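You operate a simulated robot arm through the tools that you are given. There is no shell and no other tool. Be economical: measure what you need, move in short steps, check, and stop when the job is done.

Carry out the task below with a simulated robot arm. There is one attempt and no reset: what you move stays moved.

Task
Set the controls near the grey workbench. At the end: the red rocker is switched on; the blue rocker is switched on; the green rocker is switched on; the yellow rocker is switched on; whatever was shut is shut again. Leave all else as you found it, and nothing knocked over.
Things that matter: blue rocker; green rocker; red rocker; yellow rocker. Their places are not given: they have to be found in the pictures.

It is judged by the outcome, as a careful person would: the job done as asked, and still so three seconds after it is handed in. It fails if anything else is knocked over, pushed out of place, dropped, spilled or broken.

Robot
A 7-joint arm with a two-finger parallel gripper, fixed in place. Base frame: the origin is at the foot of the arm, x ahead of it, y to its left, z up; the work surface is at about z = 0. Units: cm, degrees, N and s.
With the tool pointing down near the work surface it reaches from about 26 to 68 cm from the base axis. Its first joint turns from -166.0 to 166.0 degrees. Payload 2.5 kg.
The TCP is the grasp point between the finger pads, 3 cm short of the fingertips. In the tool frame z runs along the fingers and y along their closing line. Largest opening 9.4 cm; finger width 2.8, thickness 1; the body of the gripper, 5 by 9.6 cm, starts 5.5 cm behind the TCP.
Orientation is that of the tool frame in the base frame, as a unit quaternion [x, y, z, w]. With the fingers straight down and closing along the base's y, the tool's x points along the base's -x, its y along +y and its z along -z.

Tools
- The arm moves only by the tool arm_command. Its argument "moves" is a list of rows, each a list of 7 numbers: the shift along the tool's x, y, z in units of 50 mm (1.0 is 50 mm), then the turn, a rotation vector about the tool's x, y, z in units of 4 degrees (1.0 is 4 degrees), then the finger opening in cm, from 0 to 9.4. In form: [[dx, dy, dz, wx, wy, wz, jaw], ...]. A call has 1 to 12 rows; each row shifts and turns the commanded pose from where the row before left it, along the tool's axes as they then stand. A call with a number of a shift or a turn outside -1 to 1 is refused whole. Each row takes 0.2 s and may step no farther than 5 cm and 8.6 degrees from the row before; otherwise, or with a gripper value out of range, the whole call is refused. Where a pose cannot be reached the arm comes as near as it can. A force on the tool above 40 N (or 10 N above the force at the start of the call, whichever is more), or a blocked arm, ends the call early, and 0.2 s more pass. Each finger travels about 7.2 cm/s and halts on what it meets, pressing with about 22 N; the grip force reading is that of the motor and also rises with nothing between the fingers. The clock runs only during rows and for 0.2 s after the last one: add rows that do not move to give the fingers time. It gives the time, the measured TCP pose, the force on the tool (base axes), the opening and the grip force at its end, in the units of the frame above (readings bear some noise), with the torque about the TCP (base axes, N m) and any sound that the robot's microphone picked up.
- Cameras (640 x 400 px; columns grow to the right, rows downward): "scene" is fixed at [4.94, -65.09, 62.29]; the picture's right is [0.87, -0.49, 0.00], its down [-0.41, -0.73, -0.56] and it looks along [0.27, 0.48, -0.83] (base axes); focal length 273 px, centre (320, 200). "wrist" rides on the gripper at [7.6, 1.4, -10.3] in the tool frame; the picture's right is [-0.18, 0.98, 0.00], its down [-0.75, -0.14, -0.64] and it looks along [-0.63, -0.12, 0.77] (tool axes); focal length 243 px, centre (320, 200).
- get_image(camera): a new picture of that camera. It takes no simulated time.
- measure_at(camera, pixels): there is no depth. For up to 12 entries [column, row, z] of the newest picture of that camera ("zoom" is the newest enlarged one), the place [x, y] in the base frame at which the ray of that pixel passes the height z, good to about 0.2 cm. It takes no simulated time.
- enlarge(camera, box): a new picture of the part [left, top, right, bottom] of that camera's present view, enlarged. It takes no simulated time.
- finish_job(): hands the job in; it is judged then, once.

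Work in short steps. Measure before you move; look again where a grasp or a placing could have gone wrong, and mend it. Open the gripper and draw the arm clear of the work before you hand the job in, unless the task says otherwise; then end with one line.

The tools are called after "Emit:" as a command line: name --pt "numbers of a row" for each row, then --argument value for the rest, lists and objects as JSON in quotes. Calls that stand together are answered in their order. arm_command: Moves the arm, as the interface text tells. Its arguments: {"type":"object","properties":{"moves":{"type":"array","items":{"type":"array","items":{"type":"number"}}}},"required":["moves"]} The other tools are called the same way: get_image (camera) takes a picture; measure_at (camera, pixels) gives the place at which the rays of pixels pass given heights; enlarge (camera, box) takes an enlarged picture of a part of a camera's view; finish_job () hands the job in.

At the start:

```text
clock: 0.0
eef_pos: [14.58, -34.24, 31.63]
orientation: [0.001, 1.0, 0.0, 0.0]
ft_force: [-0.5, -0.6, 0.0]
torque: [0.04, 0.02, -0.02]
gripper_width: 9.38
grip_force: 0.1
```

scene: 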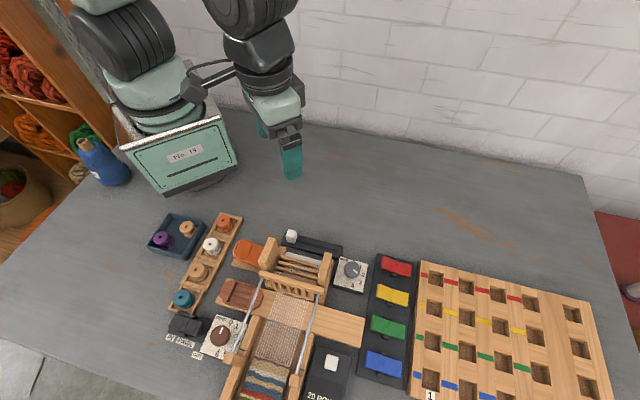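
wrist: 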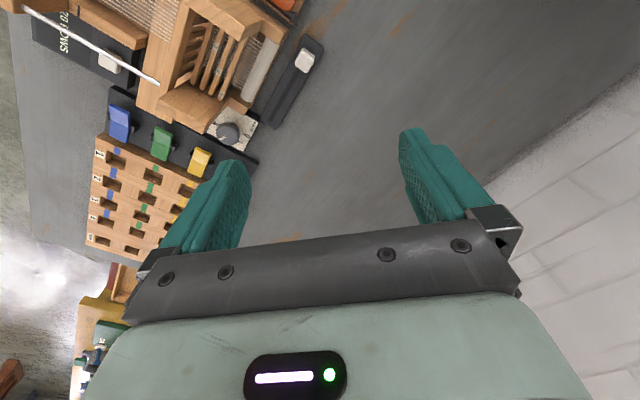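

The scene shows four rockers on a dark strip around columns 385-397, rows 267-363. I enlarge that area to see the details.

Emit:
enlarge --camera "scene" --box '[330, 240, 450, 390]'

Emit:
enlarge --camera "scene" --box '[140, 200, 460, 400]'

Emit:
enlarge --camera "wrist" --box '[80, 60, 280, 185]'

```text
2.67 times, centred on (390, 315) of scene
```

zoom: 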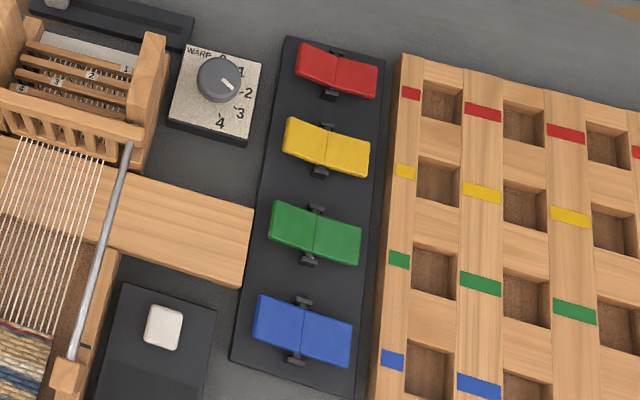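

```text
2.00 times, centred on (300, 300) of scene
```

zoom: 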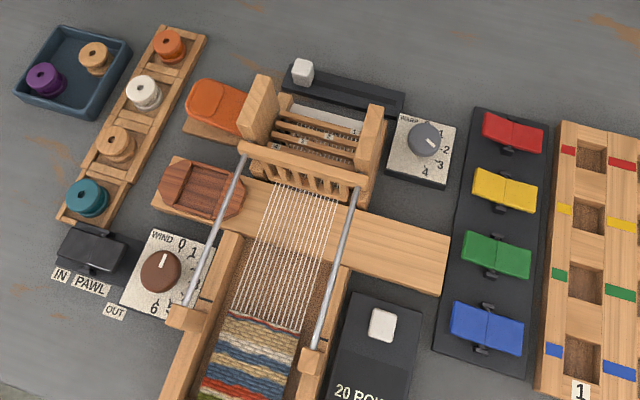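

```text
3.20 times, centred on (180, 122) of wrist
```

zoom: 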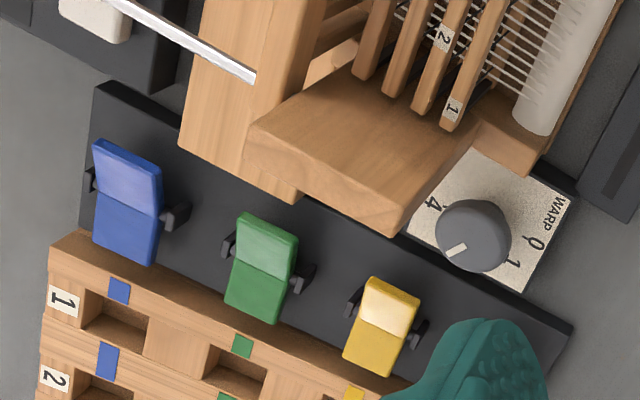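

The rockers show no on/off labels from here. I'll measure their positions at a few plausible heights before moving the wrist camera nearer.

Emit:
get_image --camera "scene"

Emit:
measure_at --camera "scene" --pixels '[[397, 267, 2], [393, 296, 2], [388, 327, 2], [383, 363, 2], [374, 254, 0], [418, 258, 0], [358, 374, 0], [403, 387, 0], [388, 267, 2], [407, 270, 2]]'

Emit:
measure_at --camera "wrist" --pixels '[[200, 162, 2], [161, 143, 2], [120, 123, 2], [110, 87, 0], [104, 128, 0], [257, 165, 0]]'

```text
taken
```

scene: 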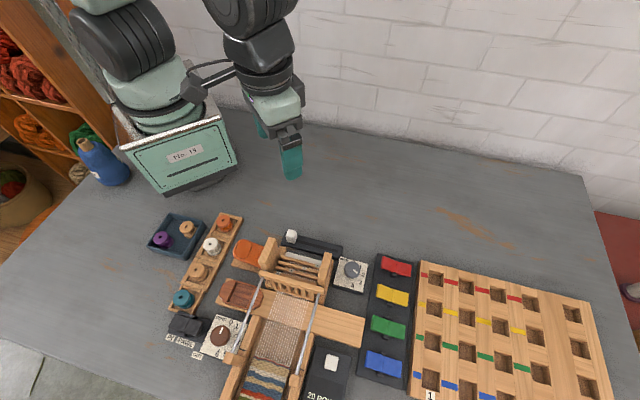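

```text
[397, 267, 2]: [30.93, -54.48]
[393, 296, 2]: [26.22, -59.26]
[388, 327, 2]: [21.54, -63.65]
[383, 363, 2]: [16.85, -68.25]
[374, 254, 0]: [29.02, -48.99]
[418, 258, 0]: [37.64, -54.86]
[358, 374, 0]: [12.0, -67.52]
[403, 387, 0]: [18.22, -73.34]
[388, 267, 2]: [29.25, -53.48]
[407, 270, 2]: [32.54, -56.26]
```

```text
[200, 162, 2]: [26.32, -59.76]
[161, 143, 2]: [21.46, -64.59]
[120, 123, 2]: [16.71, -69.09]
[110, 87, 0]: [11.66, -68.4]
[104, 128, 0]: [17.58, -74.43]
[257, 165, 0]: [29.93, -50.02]
```

The panel top is at about z=1.6 and the rocker tops near z=3, with the row running diagonally. I turn the tool 44° so that the camera looks along the rockers, and close the fingers.

Emit:
arm_command --pt "0 0 0 0 0 1 0" --pt "0 0 0 0 0 1 0" --pt "0 0 0 0 0 1 0" --pt "0 0 0 0 0 1 0" --pt "0 0 0 0 0 1 0" --pt "0 0 0 0 0 1 0" --pt "0 0 0 0 0 1 0" --pt "0 0 0 0 0 1 0" --pt "0 0 0 0 0 1 0" --pt "0 0 0 0 0 1 0" --pt "0 0 0 0 0 1 0" --pt "0 0 0 0 0 0.25 0"

```text
clock: 2.6
eef_pos: [14.62, -34.29, 31.66]
orientation: [0.382, 0.924, 0.001, 0.0]
ft_force: [-0.4, 0.3, 0.4]
torque: [0.0, -0.04, 0.03]
gripper_width: 0.0
grip_force: 22.1
```

Turned as intended; I take the wrist picture.

Emit:
get_image --camera "wrist"

Emit:
enlarge --camera "wrist" --box '[160, 0, 480, 200]'

```text
taken
```

wrist: 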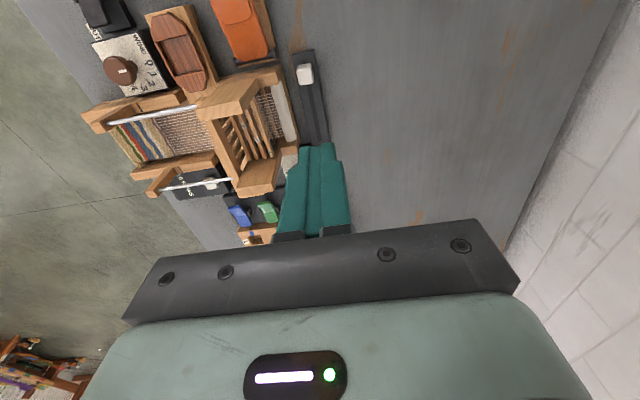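

```text
2.00 times, centred on (320, 100) of wrist
```

zoom: 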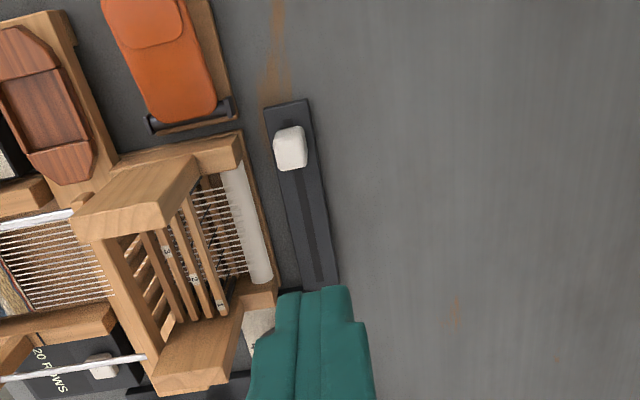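

The camera sees back from its own side towards the gripper, so the panel is hidden behind the fingers. I turn 90° the other way, so the camera looks along the row and sees the tilts in profile, with the fingers' thin dimension along each rocker.

Emit:
arm_command --pt "0 0 0 0 0 -1 0" --pt "0 0 0 0 0 -1 0" --pt "0 0 0 0 0 -1 0" --pt "0 0 0 0 0 -1 0" --pt "0 0 0 0 0 -1 0" --pt "0 0 0 0 0 -1 0" --pt "0 0 0 0 0 -1 0" --pt "0 0 0 0 0 -1 0" --pt "0 0 0 0 0 -1 0" --pt "0 0 0 0 0 -1 0" --pt "0 0 0 0 0 -1 0" --pt "0 0 0 0 0 -1 0"

Emit:
arm_command --pt "0 0 0 0 0 -1 0" --pt "0 0 0 0 0 -1 0" --pt "0 0 0 0 0 -1 0" --pt "0 0 0 0 0 -1 0" --pt "0 0 0 0 0 -1 0" --pt "0 0 0 0 0 -1 0" --pt "0 0 0 0 0 -1 0" --pt "0 0 0 0 0 -1 0" --pt "0 0 0 0 0 -1 0" --pt "0 0 0 0 0 -1 0" --pt "0 0 0 0 0 -0.5 0"

```text
clock: 5.2
eef_pos: [14.59, -34.19, 31.73]
orientation: [-0.026, 1.0, 0.0, 0.0]
ft_force: [-0.4, 0.3, 0.5]
torque: [0.02, 0.01, -0.01]
gripper_width: 0.01
grip_force: 21.4
```

```text
clock: 7.6
eef_pos: [14.55, -34.26, 31.64]
orientation: [-0.384, 0.923, 0.0, 0.001]
ft_force: [1.0, -1.1, -0.4]
torque: [-0.02, 0.02, 0.0]
gripper_width: 0.02
grip_force: 22.0
```

Now I move above the panel, staying high (target TCP about (26, -52, 26)).

Emit:
arm_command --pt "0.15 0.69 0.2 0 0 0 0" --pt "0.15 0.69 0.2 0 0 0 0" --pt "0.15 0.69 0.2 0 0 0 0" --pt "0.15 0.69 0.2 0 0 0 0" --pt "0.15 0.69 0.2 0 0 0 0" --pt "0.15 0.69 0.2 0 0 0 0" --pt "0 0 0 0 0 0 0"

Emit:
get_image --camera "wrist"

```text
clock: 9.2
eef_pos: [-3.32, -28.09, 27.58]
orientation: [-0.384, 0.924, 0.001, 0.0]
ft_force: [0.5, 0.3, 0.0]
torque: [-0.01, -0.04, -0.01]
gripper_width: 0.02
grip_force: 21.6
out of reach, approached as far as the arm can: row 4, 5, 6
```

```text
taken
```

wrist: 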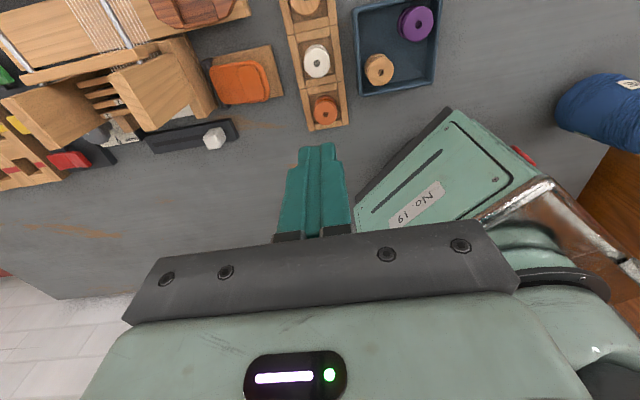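

I had the sign of tool y wrong (it points to (-0.7, 0.7)); nothing was touched. I go back the other way.

Emit:
arm_command --pt "-0.08 -0.8 0 0 0 0 0" --pt "-0.08 -0.8 0 0 0 0 0" --pt "-0.08 -0.8 0 0 0 0 0" --pt "-0.08 -0.8 0 0 0 0 0" --pt "0 0 0 0 0 0 0"

```text
clock: 10.4
eef_pos: [9.08, -38.33, 27.77]
orientation: [-0.382, 0.924, 0.0, 0.0]
ft_force: [-0.7, -0.8, 0.0]
torque: [-0.01, 0.0, 0.01]
gripper_width: 0.02
grip_force: 22.2
```

Motion is as expected. I continue towards (26, -52).

Emit:
arm_command --pt "-0.09 -0.87 0 0 0 0 0" --pt "-0.09 -0.87 0 0 0 0 0" --pt "-0.09 -0.87 0 0 0 0 0" --pt "-0.09 -0.87 0 0 0 0 0" --pt "-0.09 -0.87 0 0 0 0 0" --pt "0 0 0 0 0 0 0"

Emit:
get_image --camera "wrist"

```text
clock: 11.8
eef_pos: [26.13, -52.07, 27.74]
orientation: [-0.382, 0.924, 0.0, 0.0]
ft_force: [0.7, -0.9, 0.8]
torque: [-0.01, -0.01, -0.02]
gripper_width: 0.0
grip_force: 21.2
```

```text
taken
```

wrist: 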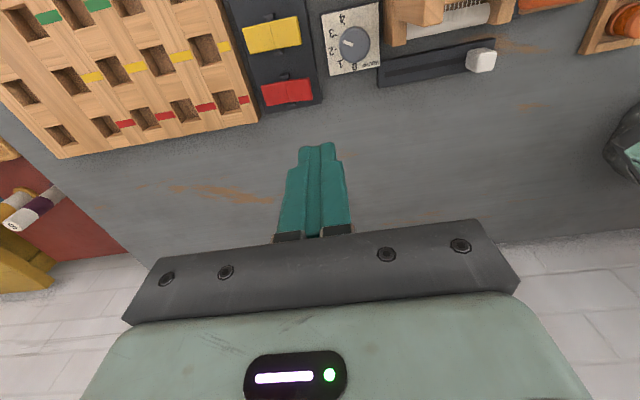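

I need the camera further along the row; I move 8 cm along tool x.

Emit:
arm_command --pt "0.85 0 0 0 0 0 0" --pt "0.85 0 0 0 0 0 0" --pt "0 0 0 0 0 0 0"

Emit:
get_image --camera "wrist"

Emit:
enlarge --camera "wrist" --box '[160, 0, 400, 150]'

```text
clock: 12.6
eef_pos: [20.07, -57.98, 27.79]
orientation: [-0.383, 0.924, 0.0, 0.0]
ft_force: [-0.3, 0.5, 0.0]
torque: [0.02, -0.01, -0.01]
gripper_width: 0.01
grip_force: 22.3
```

```text
taken
```

wrist: 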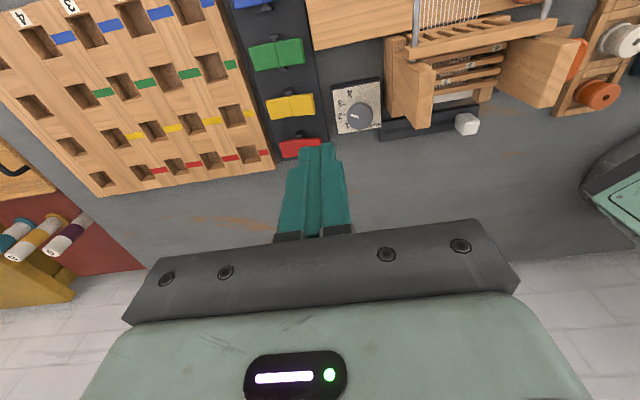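

```text
2.67 times, centred on (280, 75) of wrist
```

zoom: 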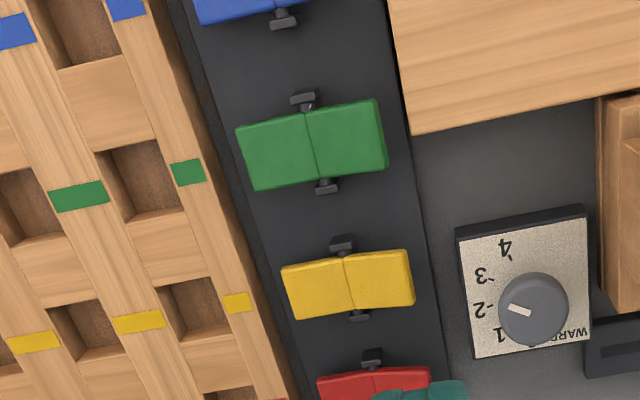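

All four rockers look tipped the same way: the loom-side half appears larger (raised), the rack-side half pressed. I measure the edges at two heights to compare with the scene view.

Emit:
measure_at --camera "zoom" --pixels '[[381, 134, 3], [312, 146, 3], [246, 160, 3], [411, 277, 3], [348, 286, 3], [288, 293, 3], [372, 372, 3], [318, 383, 3], [282, 22, 2], [372, 352, 2], [341, 240, 2]]'

Emit:
enlarge --camera "scene" --box '[340, 245, 440, 310]'

Emit:
enlarge --camera "scene" --box '[340, 310, 440, 380]'

```text
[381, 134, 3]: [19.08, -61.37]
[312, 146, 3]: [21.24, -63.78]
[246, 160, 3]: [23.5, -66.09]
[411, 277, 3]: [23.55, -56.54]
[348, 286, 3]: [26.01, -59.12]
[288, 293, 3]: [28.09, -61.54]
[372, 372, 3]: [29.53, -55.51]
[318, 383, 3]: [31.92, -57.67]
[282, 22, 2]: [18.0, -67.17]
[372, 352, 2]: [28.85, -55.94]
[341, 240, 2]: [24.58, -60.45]
```

```text
6.15 times, centred on (390, 278) of scene
```

zoom: 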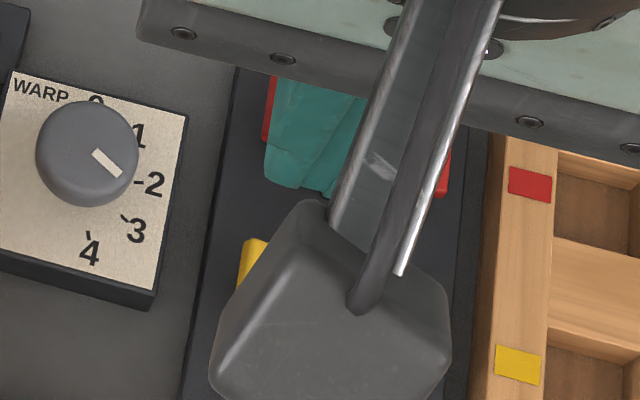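

```text
5.71 times, centred on (390, 345) of scene
```

zoom: 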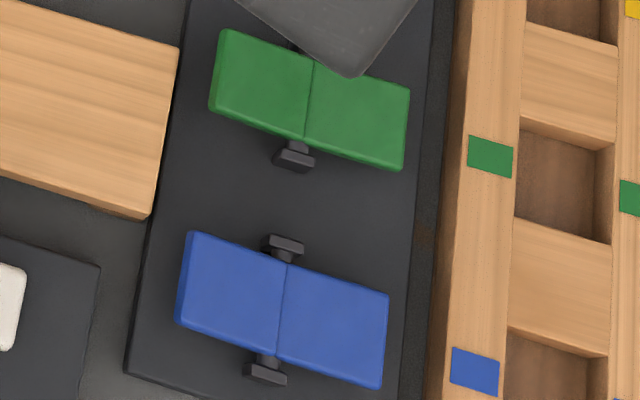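

The raised end face is visible on the loom side, so pressing the loom side flips each rocker. Before going down I check the height of the nearby loom post against the gripper body.

Emit:
enlarge --camera "wrist" --box '[280, 0, 600, 200]'

Emit:
measure_at --camera "scene" --pixels '[[333, 254, 0], [333, 254, 5], [333, 254, 10], [326, 300, 0], [326, 300, 5], [365, 319, 0], [365, 319, 5], [358, 345, 0], [358, 345, 5]]'

```text
2.00 times, centred on (440, 100) of wrist
```

zoom: 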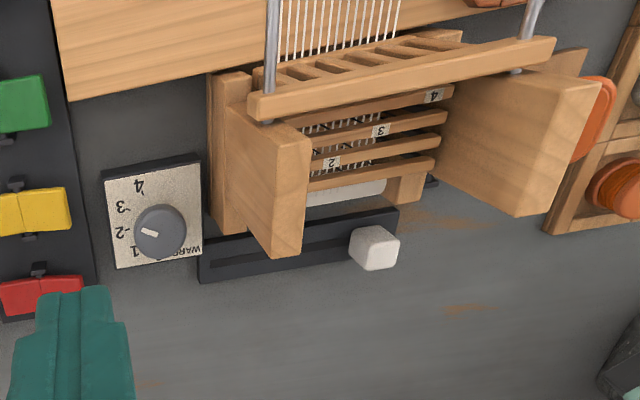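

```text
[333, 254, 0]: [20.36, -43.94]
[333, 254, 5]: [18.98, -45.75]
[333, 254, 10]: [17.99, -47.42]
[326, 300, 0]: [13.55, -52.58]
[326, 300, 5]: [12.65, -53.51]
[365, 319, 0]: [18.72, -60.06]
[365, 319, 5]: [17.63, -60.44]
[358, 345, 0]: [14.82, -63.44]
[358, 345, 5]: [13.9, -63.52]
```

Post and reed frame are over 10 cm from the press points, so they clear the gripper body. I check the beam's end by the green rocker for height.

Emit:
measure_at --camera "zoom" --pixels '[[68, 101, 0], [68, 101, 3], [68, 101, 5], [48, 75, 3], [70, 185, 3], [0, 207, 3]]'

```text
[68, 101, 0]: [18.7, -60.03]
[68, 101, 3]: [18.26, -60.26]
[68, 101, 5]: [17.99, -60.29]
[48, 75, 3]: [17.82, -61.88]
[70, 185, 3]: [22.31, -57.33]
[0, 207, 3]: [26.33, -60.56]
```

The beam end leaves about 1.8 cm of clearance for the green press. I go over red's loom-side half (29.45, -53.2), then down to TCP z≈9.

Emit:
arm_command --pt "-0.67 -0.22 0 0 0 0 0" --pt "-0.67 -0.22 0 0 0 0 0" --pt "-0.66 -0.21 0 0 0 0 0" --pt "0 0 0.8 0 0 0 0" --pt "0 0 0.8 0 0 0 0" --pt "0 0 0.8 0 0 0 0" --pt "0 0 0.8 0 0 0 0" --pt "0 0 0.5 0 0 0 0" --pt "0 0 0 0 0 0 0"

Emit:
get_image --camera "wrist"

Emit:
enlarge --camera "scene" --box '[320, 220, 440, 295]'

```text
clock: 14.6
eef_pos: [29.55, -53.21, 9.29]
orientation: [-0.383, 0.924, 0.0, -0.001]
ft_force: [0.4, 0.0, 0.1]
torque: [-0.01, 0.02, -0.01]
gripper_width: 0.0
grip_force: 22.2
```

```text
taken
```

wrist: 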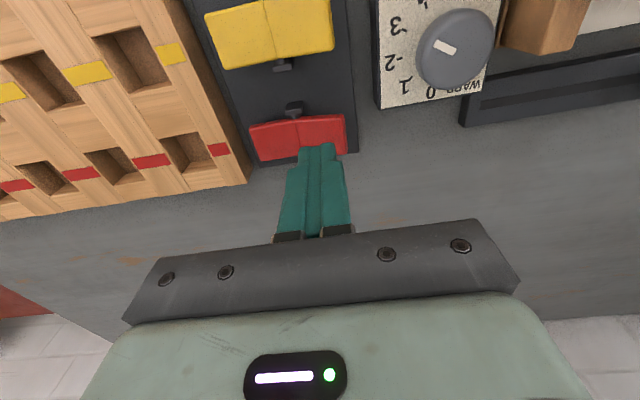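

```text
5.33 times, centred on (380, 258) of scene
```

zoom: 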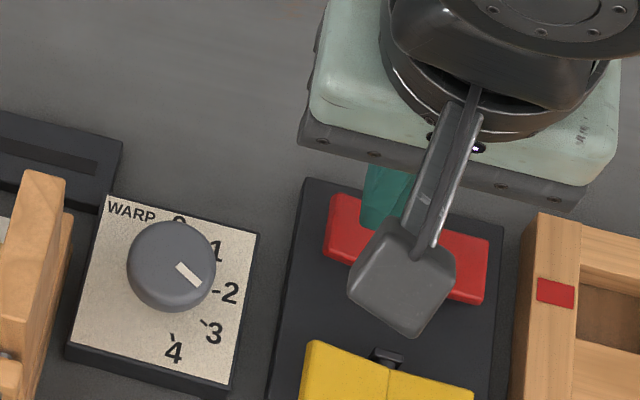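

The fingers are over red's loom-side half. I press down in small steps.

Emit:
arm_command --pt "0 0 0.25 0 0 0 0" --pt "0 0 0.2 0 0 0 0" --pt "0 0 0.1 0 0 0 0" --pt "0 0 0.1 0 0 0 0" --pt "0 0 0.1 0 0 0 0"

```text
clock: 15.7
eef_pos: [29.37, -53.21, 6.28]
orientation: [-0.383, 0.924, 0.001, 0.0]
ft_force: [-3.1, 2.9, 8.2]
torque: [0.12, -0.02, 0.02]
gripper_width: 0.0
grip_force: 22.3
stopped in row 5: the force on the tool passed its limit at 52 N (the readings are from after the stop); the commanded pose is now the measured one
```

Contact at TCP z≈6.3 with a force spike. I look at the state.

Emit:
enlarge --camera "wrist" --box '[180, 0, 400, 180]'

Emit:
enlarge --camera "scene" --box '[340, 235, 440, 300]'

```text
2.22 times, centred on (290, 90) of wrist
```

zoom: 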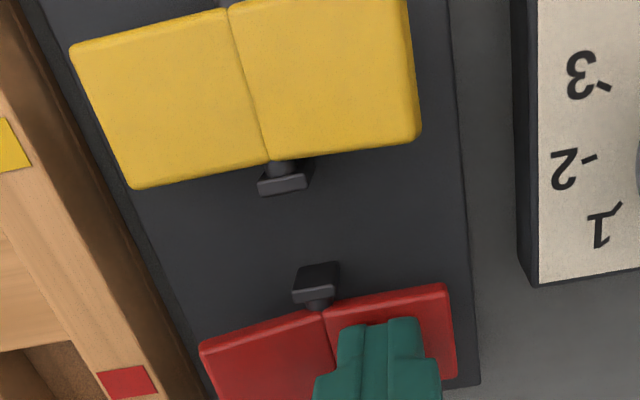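

```text
6.15 times, centred on (390, 268) of scene
```

zoom: 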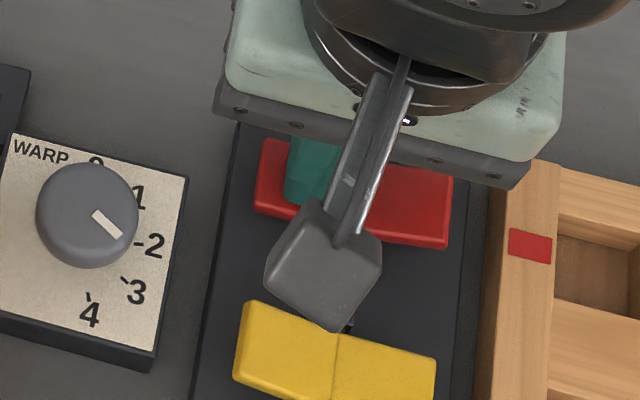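

Unclear whether it flipped, and the finger sits close to the hinge. I lift 4 cm and look.

Emit:
arm_command --pt "0 0 -0.8 0 0 0 0" --pt "0 0.26 0 0 0 0 0" --pt "0 0 0 0 0 0 0"

Emit:
enlarge --camera "wrist" --box '[180, 0, 400, 180]'

Emit:
enlarge --camera "scene" --box '[340, 235, 440, 300]'

```text
clock: 16.5
eef_pos: [28.26, -52.31, 10.12]
orientation: [-0.382, 0.924, 0.001, 0.0]
ft_force: [-0.4, 0.0, 0.2]
torque: [0.02, 0.01, 0.01]
gripper_width: 0.01
grip_force: 22.2
```

```text
2.22 times, centred on (290, 90) of wrist
```

zoom: 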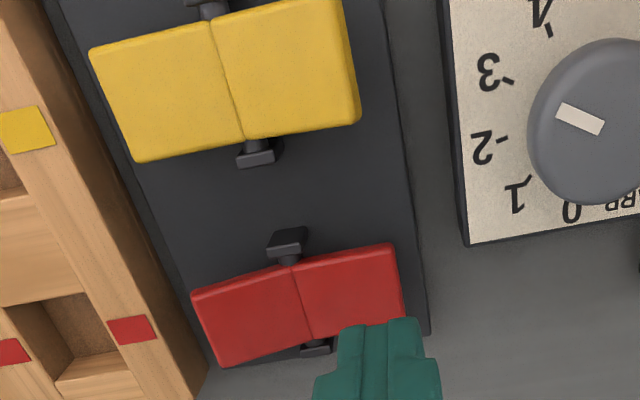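

```text
6.15 times, centred on (390, 268) of scene
```

zoom: 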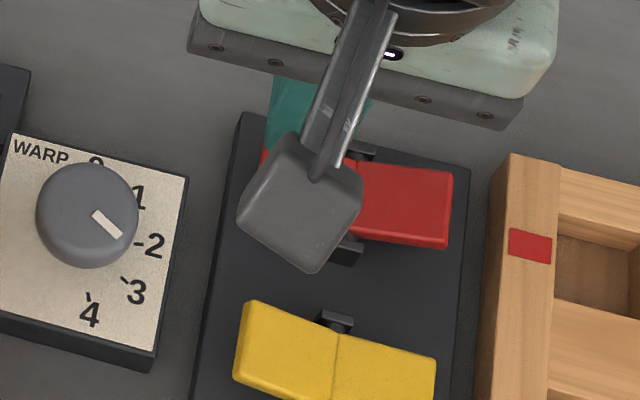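

Red's rack half now slopes differently from yellow's (raised), so red has flipped. On to yellow at (24.6, -57.7), then down to about the same end height with finer steps.

Emit:
arm_command --pt "0.64 -0.12 0 0 0 0 0" --pt "0.64 -0.12 0 0 0 0 0" --pt "0 0 0 0 0 0 0" --pt "0 0 0.3 0 0 0 0" --pt "0 0 0.2 0 0 0 0" --pt "0 0 0.1 0 0 0 0" --pt "0 0 0.06 0 0 0 0" --pt "0 0 0.06 0 0 0 0" --pt "0 0 0.05 0 0 0 0"

Emit:
enlarge --camera "wrist" --box '[180, 0, 400, 180]'

```text
clock: 18.5
eef_pos: [24.78, -57.82, 6.28]
orientation: [-0.383, 0.924, 0.001, 0.0]
ft_force: [0.4, 0.7, 0.1]
torque: [0.01, 0.03, -0.02]
gripper_width: 0.0
grip_force: 21.8
```

```text
2.22 times, centred on (290, 90) of wrist
```

zoom: 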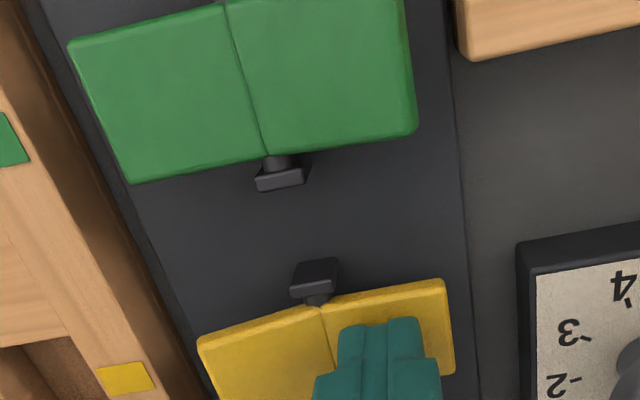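

Yellow looks just like red did under the press, but the force is nil, so it may have snapped over. I press 2 mm more, then lift.

Emit:
arm_command --pt "0 0 0.04 0 0 0 0" --pt "0 0 0 0 0 0 0"

Emit:
arm_command --pt "0 0 -0.8 0 0 0 0" --pt "0.6 0 0 0 0 0 0" --pt "0.6 0 0 0 0 0 0" --pt "0 0 0 0 0 0 0"

Emit:
get_image --camera "wrist"

Emit:
enlarge --camera "scene" --box '[330, 240, 450, 390]'

```text
clock: 19.1
eef_pos: [24.8, -57.8, 6.14]
orientation: [-0.383, 0.924, 0.0, -0.001]
ft_force: [-5.7, 8.7, 18.6]
torque: [0.28, 0.03, 0.07]
gripper_width: 0.0
grip_force: 22.5
```

```text
clock: 20.1
eef_pos: [20.57, -62.17, 10.08]
orientation: [-0.382, 0.924, 0.001, 0.0]
ft_force: [0.8, -0.7, -0.9]
torque: [0.0, -0.02, -0.03]
gripper_width: 0.01
grip_force: 22.3
```

```text
taken
```

wrist: 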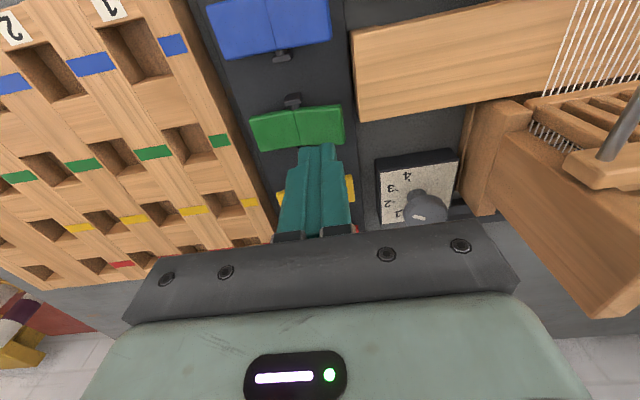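

```text
2.67 times, centred on (390, 315) of scene
```

zoom: 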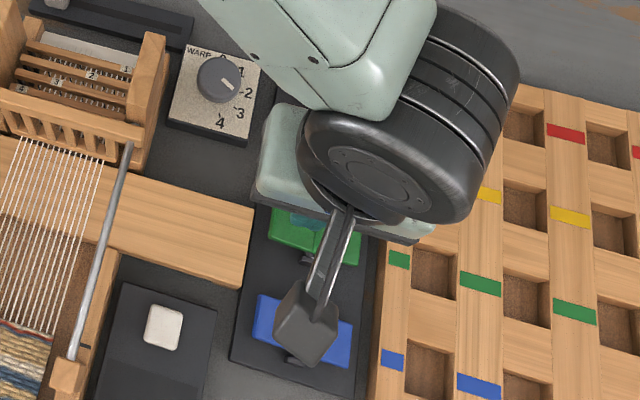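

Green next: shift slightly to (20.1, -62.4) and press down to z≈6.1.

Emit:
arm_command --pt "0.1 0.04 0 0 0 0 0" --pt "0 0 0.3 0 0 0 0" --pt "0 0 0.2 0 0 0 0" --pt "0 0 0.1 0 0 0 0" --pt "0 0 0.06 0 0 0 0" --pt "0 0 0.06 0 0 0 0" --pt "0 0 0.04 0 0 0 0" --pt "0 0 0.04 0 0 0 0" --pt "0 0 0 0 0 0 0"

Emit:
enlarge --camera "wrist" --box '[180, 0, 400, 180]'

```text
clock: 22.1
eef_pos: [19.98, -62.24, 6.28]
orientation: [-0.383, 0.924, 0.001, -0.001]
ft_force: [-4.0, 11.0, 20.1]
torque: [0.31, -0.06, 0.09]
gripper_width: 0.01
grip_force: 21.6
```

```text
2.22 times, centred on (290, 90) of wrist
```

zoom: 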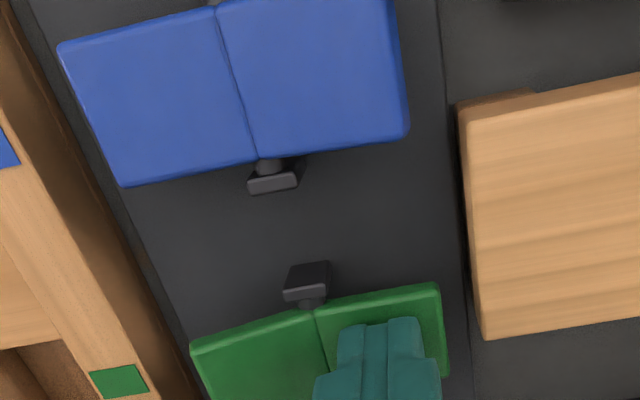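

Green was pressed with 20 N. I lift and go to blue (about (15.4, -66.9)), checking reach.

Emit:
arm_command --pt "0 0 -0.76 0 0 0 0" --pt "0.65 -0.01 0 0 0 0 0" --pt "0.65 -0.01 0 0 0 0 0" --pt "0 0 0 0 0 0 0"

Emit:
get_image --camera "wrist"

```text
clock: 23.1
eef_pos: [15.24, -66.68, 9.61]
orientation: [-0.383, 0.924, 0.0, 0.0]
ft_force: [-0.5, 1.3, -0.6]
torque: [-0.02, -0.02, -0.02]
gripper_width: 0.02
grip_force: 21.8
```

```text
taken
```

wrist: 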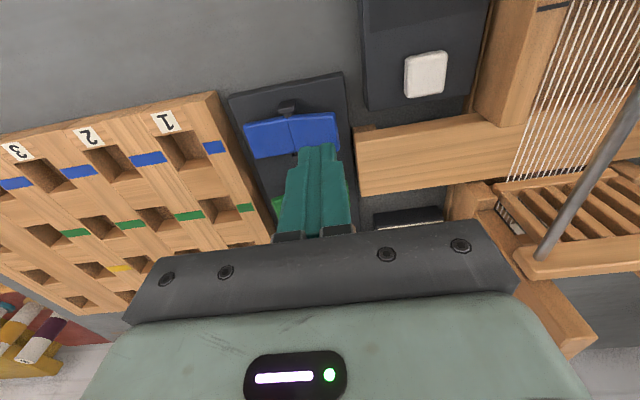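

Blue is reached, aligned as green was. I press down.

Emit:
arm_command --pt "0.05 0 0.25 0 0 0 0" --pt "0 0 0.15 0 0 0 0" --pt "0 0 0.1 0 0 0 0" --pt "0 0 0.06 0 0 0 0" --pt "0 0 0.06 0 0 0 0" --pt "0 0 0.04 0 0 0 0" --pt "0 0 0 0 0 0 0"

Emit:
enlarge --camera "wrist" --box '[180, 0, 400, 180]'

```text
clock: 24.7
eef_pos: [15.3, -67.19, 6.51]
orientation: [-0.382, 0.924, 0.002, 0.0]
ft_force: [0.2, -0.5, 0.4]
torque: [-0.02, 0.01, 0.02]
gripper_width: 0.0
grip_force: 21.8
```

```text
2.22 times, centred on (290, 90) of wrist
```

zoom: 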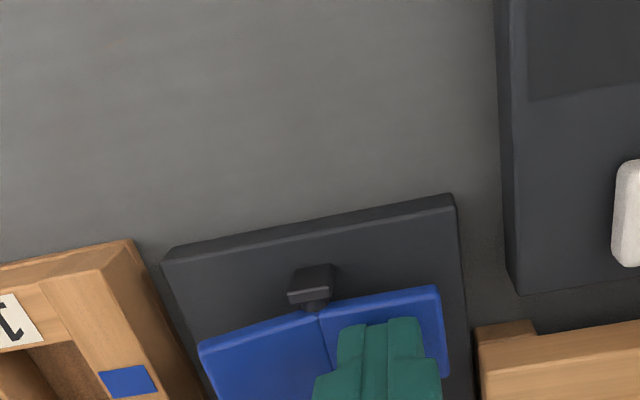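

Not yet at the stop; I press 4 mm more in small steps.

Emit:
arm_command --pt "0 0 0.04 0 0 0 0" --pt "0 0 0.04 0 0 0 0" --pt "0 0 0 0 0 0 0"

```text
clock: 25.5
eef_pos: [15.34, -67.0, 6.26]
orientation: [-0.383, 0.924, 0.0, 0.0]
ft_force: [-0.3, -0.7, -0.5]
torque: [0.01, -0.03, -0.01]
gripper_width: 0.03
grip_force: 21.8
```

Emit:
arm_command --pt "0 0 0.03 0 0 0 0" --pt "0 0 0.03 0 0 0 0" --pt "0 0 0 0 0 0 0"

```text
clock: 26.3
eef_pos: [15.34, -66.96, 6.25]
orientation: [-0.384, 0.924, 0.002, 0.0]
ft_force: [-2.0, 3.8, 5.2]
torque: [0.11, -0.06, 0.01]
gripper_width: 0.02
grip_force: 22.1
stopped in row 3: the force on the tool passed its limit at 41 N (the readings are from after the stop); the commanded pose is now the measured one
```

The stop has been reached (41 N spike). I lift straight up, withdraw towards the base and inspect all four.

Emit:
arm_command --pt "0 0 -0.9 0 0 0 0" --pt "0 0 -0.9 0 0 0 0" --pt "0 0 -0.9 0 0 0 0" --pt "0 0 -0.9 0 0 0 0" --pt "0 0.5 -0.5 0 0 0 0" --pt "-0.7 0.6 0 0 0 0 0" --pt "-0.7 0.6 0 0 0 0 0" --pt "-0.7 0.6 0 0 0 0 0" --pt "-0.7 0.6 0 0 0 0 0" --pt "-0.7 0.6 0 0 0 0 0" --pt "0 0 0 0 0 0 0"

Emit:
enlarge --camera "scene" --box '[330, 240, 450, 390]'

Emit:
get_image --camera "scene"

```text
clock: 28.7
eef_pos: [15.51, -42.08, 26.83]
orientation: [-0.382, 0.924, 0.001, -0.001]
ft_force: [-0.5, 0.6, -0.1]
torque: [0.01, 0.0, 0.0]
gripper_width: 0.0
grip_force: 21.7
```

```text
2.67 times, centred on (390, 315) of scene
```

zoom: 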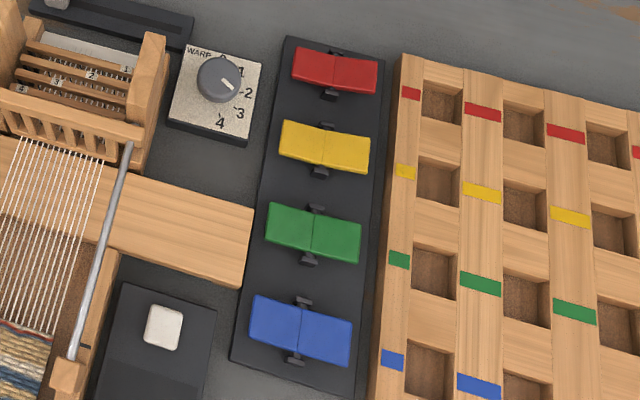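

```text
taken
```

scene: 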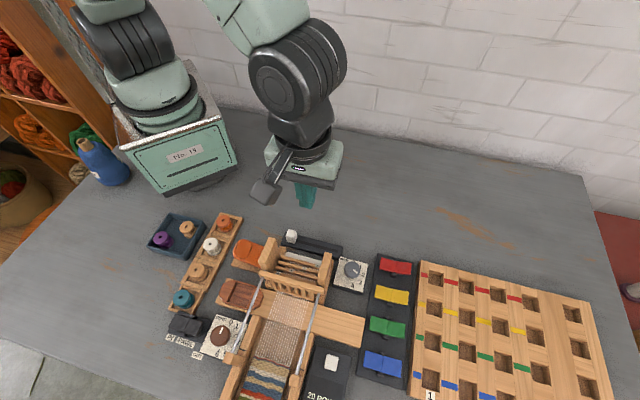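

All four rockers now tip the same way, with their loom-side ends down, and everything around them looks unchanged. I open the gripper and raise the arm clear.

Emit:
arm_command --pt "0 0.6 -0.5 0 0 0 9.4" --pt "0 0 -0.5 0 0 0 9.4" --pt "0 0 0 0 0 0 9.4" --pt "0 0 0 0 0 0 9.4" --pt "0 0 0 0 0 0 9.4"

Emit:
enlarge --camera "scene" --box '[140, 200, 460, 400]'

```text
clock: 29.9
eef_pos: [13.06, -40.03, 31.78]
orientation: [-0.382, 0.924, 0.001, 0.0]
ft_force: [-0.3, 1.0, -0.8]
torque: [0.02, 0.04, -0.03]
gripper_width: 9.4
grip_force: 0.1
```

```text
2.00 times, centred on (300, 300) of scene
```

zoom: 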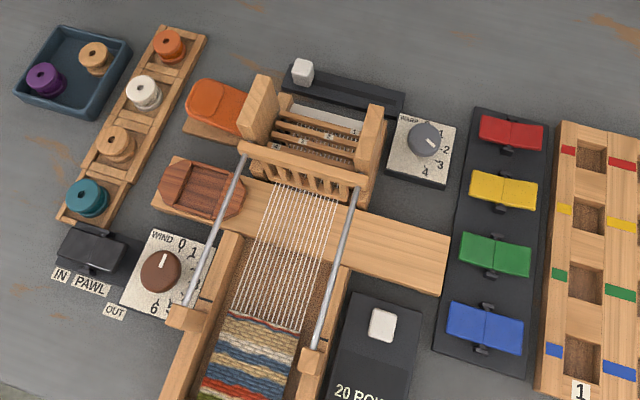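

The rockers hold their new positions, the other objects are as they were, and the arm is clear. I hand the job in.

Emit:
finish_job

```text
The job is handed in.
```

I pressed the red, yellow, green and blue rockers over to the other side and they stayed there. They have no on/off marks, so I took the starting position, the same on all four, to be off. I opened nothing that needed shutting, and everything else looks unmoved.
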